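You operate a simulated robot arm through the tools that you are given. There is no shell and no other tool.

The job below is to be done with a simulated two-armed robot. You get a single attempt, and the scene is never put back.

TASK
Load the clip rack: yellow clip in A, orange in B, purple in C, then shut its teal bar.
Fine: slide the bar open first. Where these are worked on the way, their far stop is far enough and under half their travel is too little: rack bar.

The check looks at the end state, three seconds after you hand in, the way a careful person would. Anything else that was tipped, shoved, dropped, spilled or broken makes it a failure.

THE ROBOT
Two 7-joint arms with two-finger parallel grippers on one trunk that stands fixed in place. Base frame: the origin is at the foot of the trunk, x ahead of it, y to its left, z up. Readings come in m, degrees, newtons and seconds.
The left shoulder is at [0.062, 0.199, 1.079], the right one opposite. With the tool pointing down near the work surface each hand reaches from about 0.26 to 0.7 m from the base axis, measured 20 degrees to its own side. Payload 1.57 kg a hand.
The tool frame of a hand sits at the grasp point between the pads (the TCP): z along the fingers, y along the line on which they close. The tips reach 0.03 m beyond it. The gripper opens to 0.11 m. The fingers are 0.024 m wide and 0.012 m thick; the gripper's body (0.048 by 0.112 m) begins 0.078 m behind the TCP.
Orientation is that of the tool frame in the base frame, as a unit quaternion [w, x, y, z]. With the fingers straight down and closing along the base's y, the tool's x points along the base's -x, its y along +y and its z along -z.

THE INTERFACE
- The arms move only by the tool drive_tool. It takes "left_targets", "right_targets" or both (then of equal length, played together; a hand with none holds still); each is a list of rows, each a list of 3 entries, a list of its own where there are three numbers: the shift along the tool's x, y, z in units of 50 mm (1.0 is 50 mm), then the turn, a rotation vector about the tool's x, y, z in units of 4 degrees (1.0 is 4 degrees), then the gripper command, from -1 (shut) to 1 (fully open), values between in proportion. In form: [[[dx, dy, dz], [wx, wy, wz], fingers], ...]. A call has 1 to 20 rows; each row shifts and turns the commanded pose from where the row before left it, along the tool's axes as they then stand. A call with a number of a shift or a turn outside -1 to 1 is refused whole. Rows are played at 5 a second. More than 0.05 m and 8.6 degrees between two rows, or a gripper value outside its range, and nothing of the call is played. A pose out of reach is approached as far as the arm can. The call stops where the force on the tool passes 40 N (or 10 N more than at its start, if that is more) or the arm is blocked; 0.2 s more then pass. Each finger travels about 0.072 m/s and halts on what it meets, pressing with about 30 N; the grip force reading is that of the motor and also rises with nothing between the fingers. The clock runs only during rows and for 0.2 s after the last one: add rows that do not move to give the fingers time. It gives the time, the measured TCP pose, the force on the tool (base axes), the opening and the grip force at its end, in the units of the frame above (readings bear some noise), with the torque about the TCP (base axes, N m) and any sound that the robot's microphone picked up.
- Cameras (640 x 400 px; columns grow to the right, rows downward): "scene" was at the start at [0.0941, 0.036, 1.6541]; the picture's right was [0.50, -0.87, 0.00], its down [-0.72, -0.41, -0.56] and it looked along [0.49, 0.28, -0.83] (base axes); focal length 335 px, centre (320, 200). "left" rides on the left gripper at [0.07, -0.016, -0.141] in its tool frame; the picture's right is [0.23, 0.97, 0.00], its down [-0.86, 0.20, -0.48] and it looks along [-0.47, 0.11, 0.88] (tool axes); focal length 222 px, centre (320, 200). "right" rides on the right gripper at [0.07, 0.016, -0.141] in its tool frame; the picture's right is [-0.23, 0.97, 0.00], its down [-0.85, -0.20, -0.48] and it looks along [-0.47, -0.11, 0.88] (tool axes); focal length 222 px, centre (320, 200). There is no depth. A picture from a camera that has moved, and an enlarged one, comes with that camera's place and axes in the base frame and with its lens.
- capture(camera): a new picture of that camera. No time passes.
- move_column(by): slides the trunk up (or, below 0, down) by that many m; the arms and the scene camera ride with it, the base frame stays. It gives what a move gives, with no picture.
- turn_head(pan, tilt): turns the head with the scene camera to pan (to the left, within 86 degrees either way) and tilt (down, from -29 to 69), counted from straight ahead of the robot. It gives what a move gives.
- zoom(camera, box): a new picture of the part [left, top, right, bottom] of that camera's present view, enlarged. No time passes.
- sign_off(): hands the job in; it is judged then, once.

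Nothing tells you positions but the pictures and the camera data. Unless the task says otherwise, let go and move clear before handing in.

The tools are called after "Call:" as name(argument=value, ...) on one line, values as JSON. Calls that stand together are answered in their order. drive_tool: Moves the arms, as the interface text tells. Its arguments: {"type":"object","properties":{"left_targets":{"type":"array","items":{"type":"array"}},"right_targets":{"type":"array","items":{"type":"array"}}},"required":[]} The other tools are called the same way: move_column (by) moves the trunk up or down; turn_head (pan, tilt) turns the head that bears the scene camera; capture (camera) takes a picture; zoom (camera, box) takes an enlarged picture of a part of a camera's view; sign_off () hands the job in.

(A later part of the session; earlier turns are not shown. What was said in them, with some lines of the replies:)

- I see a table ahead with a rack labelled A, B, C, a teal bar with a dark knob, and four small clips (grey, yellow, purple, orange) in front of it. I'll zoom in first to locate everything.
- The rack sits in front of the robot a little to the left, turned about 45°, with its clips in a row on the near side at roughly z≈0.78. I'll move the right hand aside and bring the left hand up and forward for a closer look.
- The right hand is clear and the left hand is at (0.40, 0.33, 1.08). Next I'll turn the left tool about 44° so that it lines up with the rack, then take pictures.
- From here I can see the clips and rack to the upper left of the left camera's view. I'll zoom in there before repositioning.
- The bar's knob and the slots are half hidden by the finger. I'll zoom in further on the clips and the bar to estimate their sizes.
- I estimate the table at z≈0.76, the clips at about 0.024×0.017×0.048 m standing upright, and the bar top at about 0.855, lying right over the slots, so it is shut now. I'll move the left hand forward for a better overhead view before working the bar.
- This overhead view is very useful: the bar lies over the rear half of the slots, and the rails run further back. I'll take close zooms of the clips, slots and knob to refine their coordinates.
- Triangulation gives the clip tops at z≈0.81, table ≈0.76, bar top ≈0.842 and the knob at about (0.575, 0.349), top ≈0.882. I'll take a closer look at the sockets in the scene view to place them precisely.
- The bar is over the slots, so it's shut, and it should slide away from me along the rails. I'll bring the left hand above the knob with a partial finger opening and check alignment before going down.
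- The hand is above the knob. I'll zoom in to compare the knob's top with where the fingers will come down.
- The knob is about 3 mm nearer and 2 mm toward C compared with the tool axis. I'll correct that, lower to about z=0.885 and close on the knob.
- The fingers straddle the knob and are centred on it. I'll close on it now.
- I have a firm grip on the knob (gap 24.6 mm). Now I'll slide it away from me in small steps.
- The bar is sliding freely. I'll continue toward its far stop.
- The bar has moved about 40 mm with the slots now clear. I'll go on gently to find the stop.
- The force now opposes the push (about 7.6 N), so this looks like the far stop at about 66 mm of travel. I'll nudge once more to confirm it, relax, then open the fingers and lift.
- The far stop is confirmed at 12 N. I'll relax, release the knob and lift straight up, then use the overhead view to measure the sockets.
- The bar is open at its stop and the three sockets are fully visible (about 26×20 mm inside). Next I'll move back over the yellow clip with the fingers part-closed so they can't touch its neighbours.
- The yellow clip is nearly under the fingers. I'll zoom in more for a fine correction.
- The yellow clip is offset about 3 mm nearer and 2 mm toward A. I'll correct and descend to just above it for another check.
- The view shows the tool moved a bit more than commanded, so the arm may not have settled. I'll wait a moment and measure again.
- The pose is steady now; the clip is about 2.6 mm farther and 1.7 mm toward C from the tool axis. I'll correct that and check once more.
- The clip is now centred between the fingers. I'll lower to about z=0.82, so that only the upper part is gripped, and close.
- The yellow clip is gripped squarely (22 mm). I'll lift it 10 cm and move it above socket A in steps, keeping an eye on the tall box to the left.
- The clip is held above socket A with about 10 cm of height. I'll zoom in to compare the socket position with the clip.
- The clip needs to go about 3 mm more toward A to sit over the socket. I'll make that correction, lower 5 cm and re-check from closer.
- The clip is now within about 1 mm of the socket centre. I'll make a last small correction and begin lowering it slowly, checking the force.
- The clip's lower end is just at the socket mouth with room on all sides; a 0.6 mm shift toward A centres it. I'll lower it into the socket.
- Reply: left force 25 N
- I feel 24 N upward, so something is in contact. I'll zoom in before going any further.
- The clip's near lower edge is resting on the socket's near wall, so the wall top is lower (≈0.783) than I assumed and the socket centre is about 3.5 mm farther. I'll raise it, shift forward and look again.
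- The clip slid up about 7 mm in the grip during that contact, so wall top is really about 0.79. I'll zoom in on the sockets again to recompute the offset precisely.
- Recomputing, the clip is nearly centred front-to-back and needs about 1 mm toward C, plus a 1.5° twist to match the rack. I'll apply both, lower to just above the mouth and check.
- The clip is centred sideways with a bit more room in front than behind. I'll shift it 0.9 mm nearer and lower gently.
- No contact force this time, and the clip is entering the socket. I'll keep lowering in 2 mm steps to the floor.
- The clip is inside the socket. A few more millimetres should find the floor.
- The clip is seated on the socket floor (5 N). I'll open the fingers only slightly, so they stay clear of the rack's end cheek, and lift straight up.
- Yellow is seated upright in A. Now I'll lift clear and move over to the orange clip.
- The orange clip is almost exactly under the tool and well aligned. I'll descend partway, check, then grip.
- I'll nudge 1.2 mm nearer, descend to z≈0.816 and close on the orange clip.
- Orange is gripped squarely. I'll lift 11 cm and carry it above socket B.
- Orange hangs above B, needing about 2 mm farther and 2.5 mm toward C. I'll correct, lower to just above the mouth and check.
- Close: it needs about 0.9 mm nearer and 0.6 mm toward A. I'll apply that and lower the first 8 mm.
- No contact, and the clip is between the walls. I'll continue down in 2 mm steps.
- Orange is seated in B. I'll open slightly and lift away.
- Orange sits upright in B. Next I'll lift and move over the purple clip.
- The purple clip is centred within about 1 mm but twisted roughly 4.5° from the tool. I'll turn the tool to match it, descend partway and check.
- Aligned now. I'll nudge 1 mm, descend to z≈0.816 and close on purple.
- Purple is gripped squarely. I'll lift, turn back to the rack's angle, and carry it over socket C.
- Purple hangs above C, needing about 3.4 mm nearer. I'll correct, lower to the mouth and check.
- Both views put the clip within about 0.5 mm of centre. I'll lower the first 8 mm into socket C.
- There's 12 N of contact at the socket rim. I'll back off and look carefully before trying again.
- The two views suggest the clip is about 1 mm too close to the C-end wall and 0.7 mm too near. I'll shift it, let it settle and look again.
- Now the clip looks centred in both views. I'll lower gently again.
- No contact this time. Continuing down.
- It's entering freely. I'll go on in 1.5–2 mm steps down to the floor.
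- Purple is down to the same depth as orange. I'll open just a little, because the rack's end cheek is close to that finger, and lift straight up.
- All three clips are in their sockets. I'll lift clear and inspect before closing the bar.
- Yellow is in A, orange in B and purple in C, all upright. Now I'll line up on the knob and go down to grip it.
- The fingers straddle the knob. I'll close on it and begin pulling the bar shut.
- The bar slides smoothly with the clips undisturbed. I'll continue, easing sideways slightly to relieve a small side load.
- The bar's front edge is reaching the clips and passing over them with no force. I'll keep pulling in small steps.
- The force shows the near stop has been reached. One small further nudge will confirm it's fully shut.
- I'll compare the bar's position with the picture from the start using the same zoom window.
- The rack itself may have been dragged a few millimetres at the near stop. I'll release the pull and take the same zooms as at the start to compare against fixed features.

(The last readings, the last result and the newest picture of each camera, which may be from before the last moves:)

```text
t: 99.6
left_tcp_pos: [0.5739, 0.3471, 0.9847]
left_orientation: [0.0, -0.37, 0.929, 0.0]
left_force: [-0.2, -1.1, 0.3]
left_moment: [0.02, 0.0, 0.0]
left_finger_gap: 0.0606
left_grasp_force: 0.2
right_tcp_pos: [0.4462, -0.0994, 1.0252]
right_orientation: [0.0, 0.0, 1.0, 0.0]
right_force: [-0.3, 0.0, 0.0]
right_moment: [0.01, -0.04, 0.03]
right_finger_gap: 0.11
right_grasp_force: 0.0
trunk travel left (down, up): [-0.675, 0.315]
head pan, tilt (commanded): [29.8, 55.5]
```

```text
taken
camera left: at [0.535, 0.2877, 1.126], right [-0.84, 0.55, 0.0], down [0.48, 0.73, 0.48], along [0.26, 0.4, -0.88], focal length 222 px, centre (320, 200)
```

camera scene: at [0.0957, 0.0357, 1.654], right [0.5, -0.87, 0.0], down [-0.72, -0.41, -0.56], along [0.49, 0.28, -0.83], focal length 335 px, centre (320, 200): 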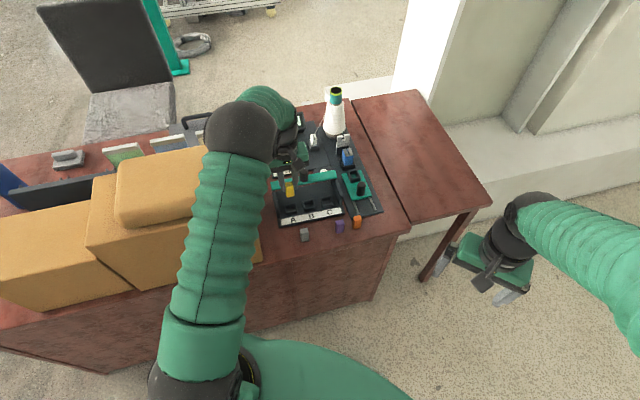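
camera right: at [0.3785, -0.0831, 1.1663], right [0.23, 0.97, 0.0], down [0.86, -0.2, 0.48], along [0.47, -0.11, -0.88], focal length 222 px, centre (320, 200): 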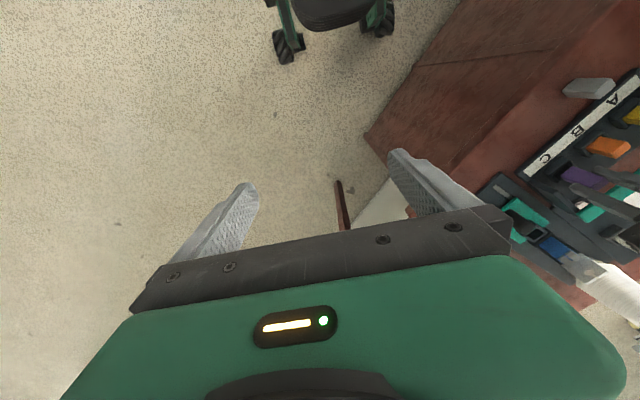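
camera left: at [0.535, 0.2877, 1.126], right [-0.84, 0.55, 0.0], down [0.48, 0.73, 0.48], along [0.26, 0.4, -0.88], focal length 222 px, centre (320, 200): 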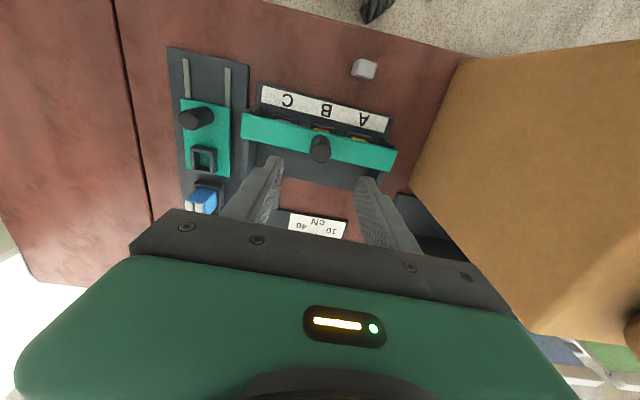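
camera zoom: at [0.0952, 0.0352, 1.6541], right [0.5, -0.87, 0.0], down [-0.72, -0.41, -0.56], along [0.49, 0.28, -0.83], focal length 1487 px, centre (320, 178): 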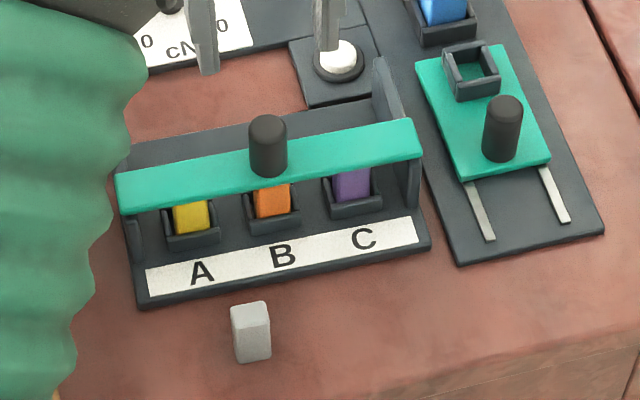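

The rack appears to have shifted about 4 mm and turned about 1.5° overall, mostly during the first opening. I'll check from the left camera that the bar is fully shut on it and the clips are fine.

Call:
zoom(camera="left", box=[225, 70, 405, 180])

Call:
zoom(camera="scene", box=[268, 175, 350, 230])

```text
3.56 times, centred on (315, 125) of left
camera zoom: at [0.535, 0.2877, 1.126], right [-0.84, 0.55, 0.0], down [0.48, 0.73, 0.48], along [0.26, 0.4, -0.88], focal length 790 px, centre (338, 467)
```

zoom: 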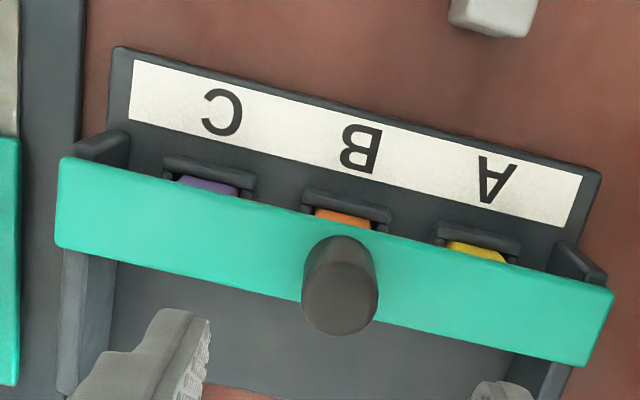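

```text
7.27 times, centred on (309, 202) of scene
camera zoom: at [0.0952, 0.0352, 1.6541], right [0.5, -0.87, 0.0], down [-0.72, -0.41, -0.56], along [0.49, 0.28, -0.83], focal length 2433 px, centre (400, 182)
```

zoom: 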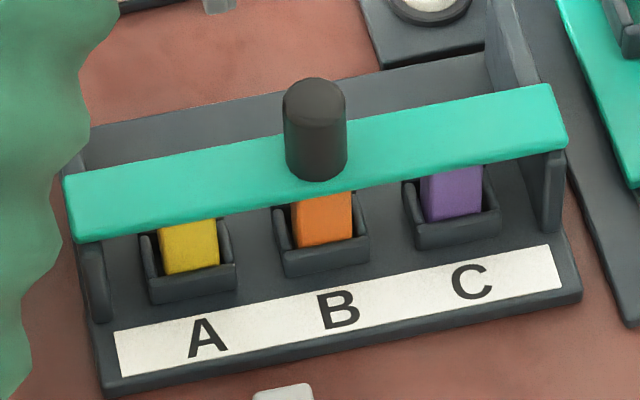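

The bar looks fully shut and all clips sit beneath it. I'll measure the rack's shift once more at high zoom to decide whether to ease it back.

Call:
zoom(camera="scene", box=[282, 185, 346, 225])

Call:
zoom(camera="scene", box=[220, 70, 420, 200])

```text
10.00 times, centred on (314, 205) of scene
camera zoom: at [0.0952, 0.0352, 1.6541], right [0.5, -0.87, 0.0], down [-0.72, -0.41, -0.56], along [0.49, 0.28, -0.83], focal length 3346 px, centre (380, 150)
```

zoom: 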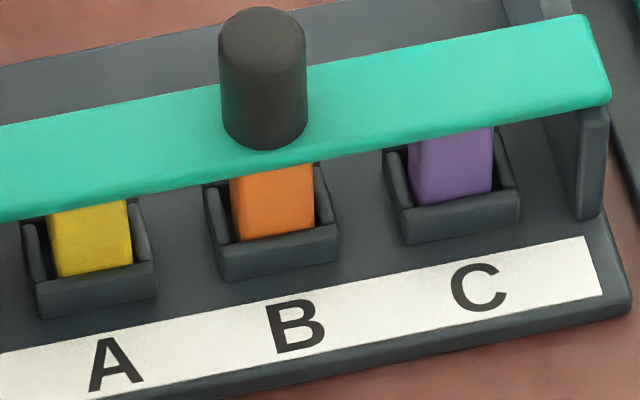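

```text
3.08 times, centred on (320, 135) of scene
camera zoom: at [0.0952, 0.0352, 1.6541], right [0.5, -0.87, 0.0], down [-0.72, -0.41, -0.56], along [0.49, 0.28, -0.83], focal length 1029 px, centre (320, 400)
```

zoom: 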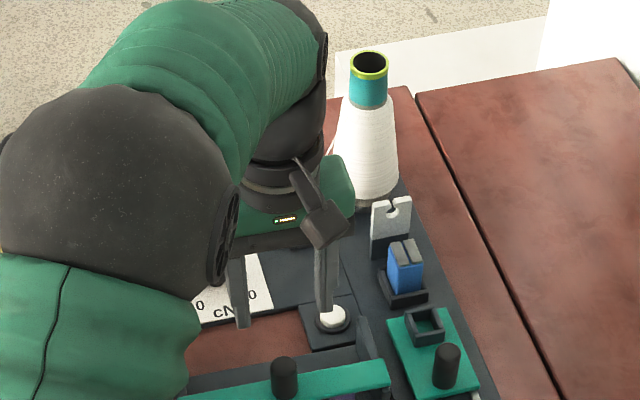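

The rack sits roughly 4.6 mm toward its A end and is turned nearly 2° from where it started. A careful worker would put that right, so I'll regrip the knob and ease the rack gently back sideways, watching fixed features.

Call:
drive_tool(left_targets=[[[0, 0, 0.5], [0, 0, 0], 0.1], [[0, 0, 0.5], [0, 0, 0], 0.1], [[0, 0, 0.5], [0, 0, 0], 0.1], [[0, 0, 0.46], [0, 0, 0], 0.1], [[0, 0, 0], [0, 0, 0], 0.1], [[0, 0, 0], [0, 0, 0], 0.1], [[0, 0, 0], [0, 0, 0], 0.1], [[0, 0, 0], [0, 0, 0], -0.3], [[0, 0, 0], [0, 0, 0], -0.7], [[0, 0, 0], [0, 0, 0], -1], [[0, 0, 0], [0, 0, 0], -1], [[0, 0, 0], [0, 0, 0], -1]])

Call:
zoom(camera="scene", box=[265, 165, 385, 245])

```text
t: 102.2
left_tcp_pos: [0.5741, 0.35, 0.8876]
left_orientation: [0.0, -0.371, 0.929, -0.001]
left_force: [-3.5, 3.5, 0.0]
left_moment: [0.11, 0.14, 0.06]
left_finger_gap: 0.0244
left_grasp_force: 30.0
right_tcp_pos: [0.4465, -0.0991, 1.0243]
right_orientation: [-0.001, 0.0, 1.0, -0.001]
right_force: [-0.4, 0.1, 0.3]
right_moment: [0.0, 0.01, -0.01]
right_finger_gap: 0.1104
right_grasp_force: 0.1
trunk travel left (down, up): [-0.675, 0.315]
head pan, tilt (commanded): [29.8, 55.5]
```

```text
5.00 times, centred on (325, 205) of scene
camera zoom: at [0.0949, 0.037, 1.654], right [0.5, -0.87, 0.0], down [-0.72, -0.41, -0.56], along [0.49, 0.28, -0.83], focal length 1673 px, centre (295, 175)
```

zoom: 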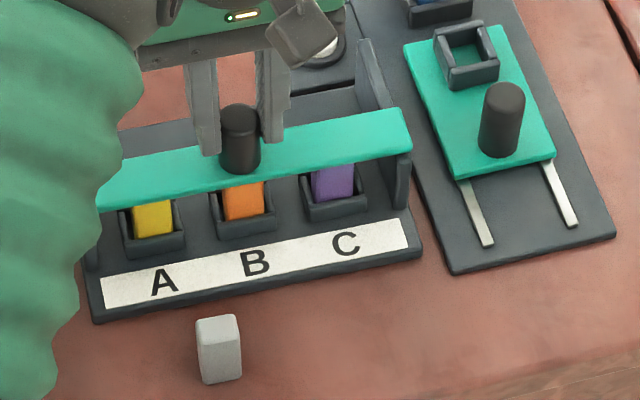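

Gripped. I'll now ease sideways toward C in 1 mm steps and watch the force and picture.

Call:
drive_tool(left_targets=[[[0, -0.02, 0], [0, 0, 0], -1], [[0, -0.02, 0], [0, 0, 0], -1], [[0, -0.02, 0], [0, 0, 0], -1], [[0, 0, 0], [0, 0, 0], -1]])

Call:
zoom(camera="scene", box=[265, 165, 385, 245])

```text
t: 103.2
left_tcp_pos: [0.5766, 0.3476, 0.8865]
left_orientation: [0.0, -0.371, 0.929, 0.0]
left_force: [-3.8, 2.9, -0.4]
left_moment: [0.04, 0.12, -0.02]
left_finger_gap: 0.0247
left_grasp_force: 29.6
right_tcp_pos: [0.446, -0.0988, 1.0246]
right_orientation: [0.0, -0.001, 1.0, 0.0]
right_force: [-0.4, 0.2, 0.3]
right_moment: [-0.01, 0.01, 0.02]
right_finger_gap: 0.1102
right_grasp_force: 0.1
trunk travel left (down, up): [-0.675, 0.315]
head pan, tilt (commanded): [29.8, 55.5]
```

```text
5.00 times, centred on (325, 205) of scene
camera zoom: at [0.0953, 0.0368, 1.654], right [0.5, -0.87, 0.0], down [-0.72, -0.41, -0.56], along [0.49, 0.28, -0.83], focal length 1673 px, centre (295, 175)
```

zoom: 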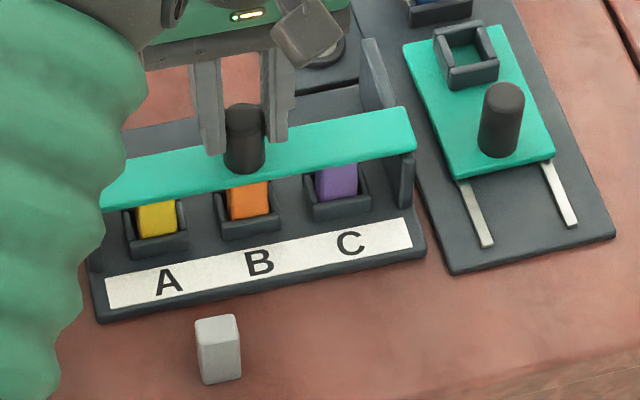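

The rack is back to within about 1 mm of its starting place. I'll relax the side load, release the knob and lift away.

Call:
drive_tool(left_targets=[[[0, 0.015, 0], [0, 0, 0], -1], [[0, 0.015, 0], [0, 0, 0], -1], [[0, 0, 0], [0, 0, 0], -0.5], [[0, 0, 0], [0, 0, 0], 0], [[0, 0, 0], [0, 0, 0], 0.1], [[0, 0, 0], [0, 0, 0], 0.1], [[0, 0, -0.3], [0, 0, 0], 0.1], [[0, 0, -0.7], [0, 0, 0], 0.1], [[0, 0, -0.8], [0, 0, 0], 0.1], [[0, 0, -0.8], [0, 0, 0], 0.1], [[0, 0, 0], [0, 0, 0], 0.1], [[0, 0, 0], [0, 0, 0], 0.1], [[0, 0, 0], [0, 0, 0], 0.1]])

Call:
zoom(camera="scene", box=[265, 165, 385, 245])

Call:
zoom(camera="scene", box=[282, 185, 346, 225])

Call:
zoom(camera="left", box=[225, 70, 405, 180])

```text
t: 106.0
left_tcp_pos: [0.5745, 0.3491, 1.0203]
left_orientation: [0.0, -0.37, 0.929, 0.0]
left_force: [-0.1, -0.1, -0.3]
left_moment: [-0.02, 0.02, 0.01]
left_finger_gap: 0.0605
left_grasp_force: 0.0
right_tcp_pos: [0.4451, -0.0998, 1.0237]
right_orientation: [0.0, 0.001, 1.0, 0.0]
right_force: [-0.2, -0.2, -0.3]
right_moment: [-0.02, 0.02, 0.02]
right_finger_gap: 0.1102
right_grasp_force: 0.0
trunk travel left (down, up): [-0.675, 0.315]
head pan, tilt (commanded): [29.8, 55.5]
```

```text
5.00 times, centred on (325, 205) of scene
camera zoom: at [0.0952, 0.0353, 1.6541], right [0.5, -0.87, 0.0], down [-0.72, -0.41, -0.56], along [0.49, 0.28, -0.83], focal length 1673 px, centre (295, 175)
```

zoom: 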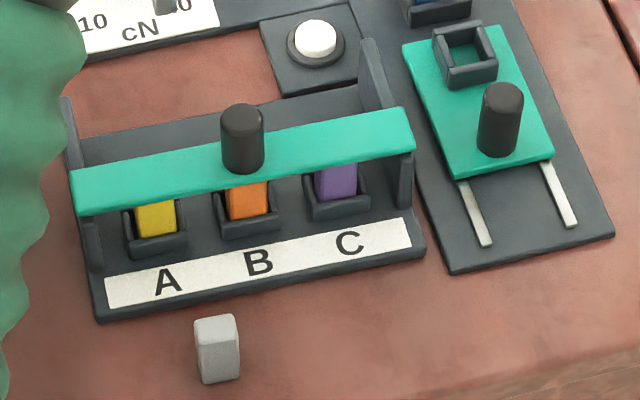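

```text
10.00 times, centred on (314, 205) of scene
camera zoom: at [0.0952, 0.0353, 1.6541], right [0.5, -0.87, 0.0], down [-0.72, -0.41, -0.56], along [0.49, 0.28, -0.83], focal length 3346 px, centre (380, 150)
```

zoom: 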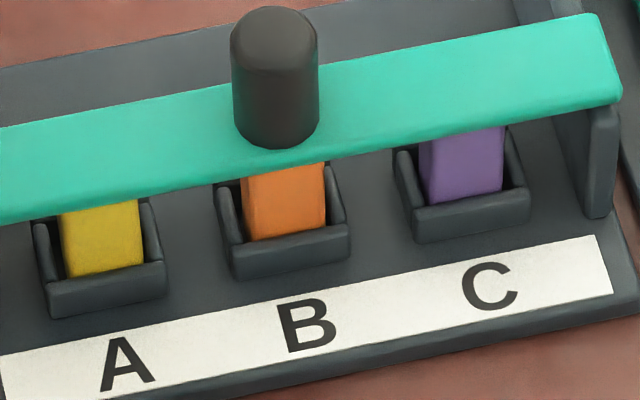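

```text
3.56 times, centred on (315, 125) of left
camera zoom: at [0.5355, 0.289, 1.1611], right [-0.84, 0.55, 0.0], down [0.48, 0.73, 0.48], along [0.26, 0.4, -0.88], focal length 790 px, centre (338, 467)
```

zoom: 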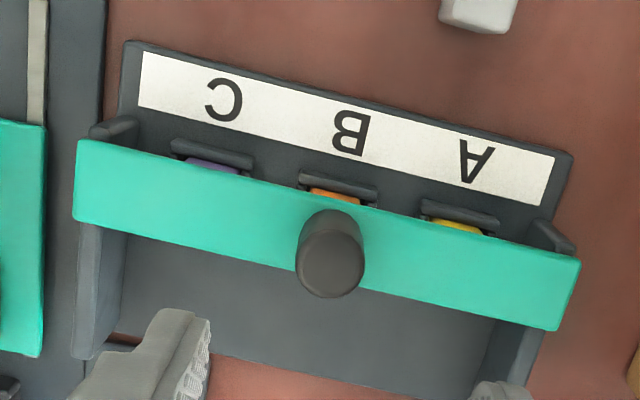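

Everything is in place: bar shut, yellow A, orange B, purple C, and the rack within about 1 mm of its original spot. I'll move the left hand up and back clear of the rack.

Call:
drive_tool(left_targets=[[[0, 0, -0.6], [0, 0, 0], 0.1], [[0, 0, -0.6], [0, 0, 0], 0.1], [[0.6, 0, 0], [0, 0, 0], 0.1], [[0.6, 0, 0], [0, 0, 0], 0.1], [[0.6, 0, 0], [0, 0, 0], 0.1], [[0.6, 0, 0], [0, 0, 0], 0.1], [[0, 0, 0], [0, 0, 0], 0.1], [[0, 0, 0], [0, 0, 0], 0.1], [[0, 0, 0], [0, 0, 0], 0.1]])

Call:
capture(camera="scene")

Call:
capture(camera="left")

Call:
zoom(camera="scene", box=[220, 70, 420, 250])

```text
t: 108.0
left_tcp_pos: [0.4852, 0.2659, 1.0774]
left_orientation: [0.0, -0.371, 0.928, -0.001]
left_force: [0.0, 0.0, 0.2]
left_moment: [0.02, -0.02, -0.03]
left_finger_gap: 0.0607
left_grasp_force: 0.0
right_tcp_pos: [0.4459, -0.0998, 1.0251]
right_orientation: [0.0, 0.0, 1.0, 0.0]
right_force: [0.5, -0.2, 0.1]
right_moment: [-0.02, -0.02, 0.02]
right_finger_gap: 0.1101
right_grasp_force: 0.0
trunk travel left (down, up): [-0.675, 0.315]
head pan, tilt (commanded): [29.8, 55.5]
```

```text
taken
camera scene: at [0.0945, 0.0348, 1.6541], right [0.5, -0.87, 0.0], down [-0.72, -0.41, -0.56], along [0.49, 0.28, -0.83], focal length 335 px, centre (320, 200)
```

scene: 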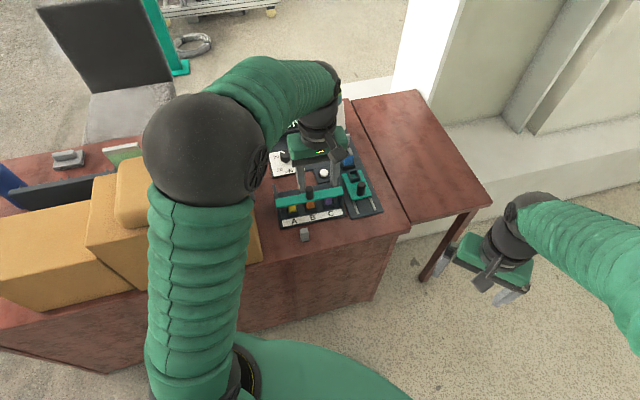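

```text
taken
camera left: at [0.4467, 0.2063, 1.2181], right [-0.84, 0.55, 0.0], down [0.48, 0.73, 0.48], along [0.26, 0.4, -0.88], focal length 222 px, centre (320, 200)
```

left: 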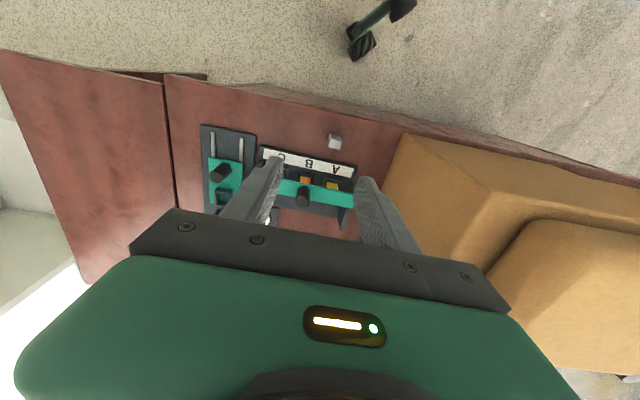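

```text
2.22 times, centred on (320, 160) of scene
camera zoom: at [0.0945, 0.0348, 1.6541], right [0.5, -0.87, 0.0], down [-0.72, -0.41, -0.56], along [0.49, 0.28, -0.83], focal length 744 px, centre (320, 289)
```

zoom: 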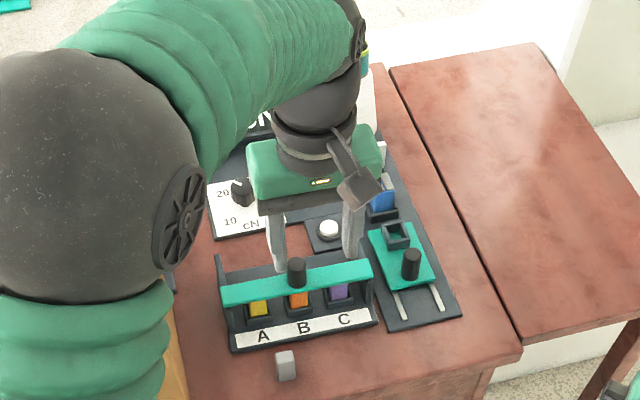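

The left hand is well clear, the bar is shut over yellow (A), orange (B) and purple (C), and the grey clip and other equipment are where they were. I'm handing in the job.

Call:
sign_off()

```text
The job is handed in.
```

I loaded the clip rack as asked and handed the job in: yellow is in A, orange in B and purple in C, with the teal bar shut over them. I don't have the check's result yet.

- **Bar:** I slid it open to its far stop, about 66 mm, before loading. Afterwards I pulled it shut to its near stop, and it lines up with where it sat at the start.
- **Clips:** All three stand upright on their socket floors. Yellow and purple each caught a socket wall on the first try. I lifted them, realigned, and both then went in without force.
- **Rack shift:** Working the bar slid the rack about 4.6 mm sideways and turned it nearly 2°. I eased it back to within about 1 mm of its starting place, but by my last measurement it is still turned 1–2°.
- **Everything else:** I saw no change to the grey clip or the other items on the bench. Both hands are empty and clear of the rack.
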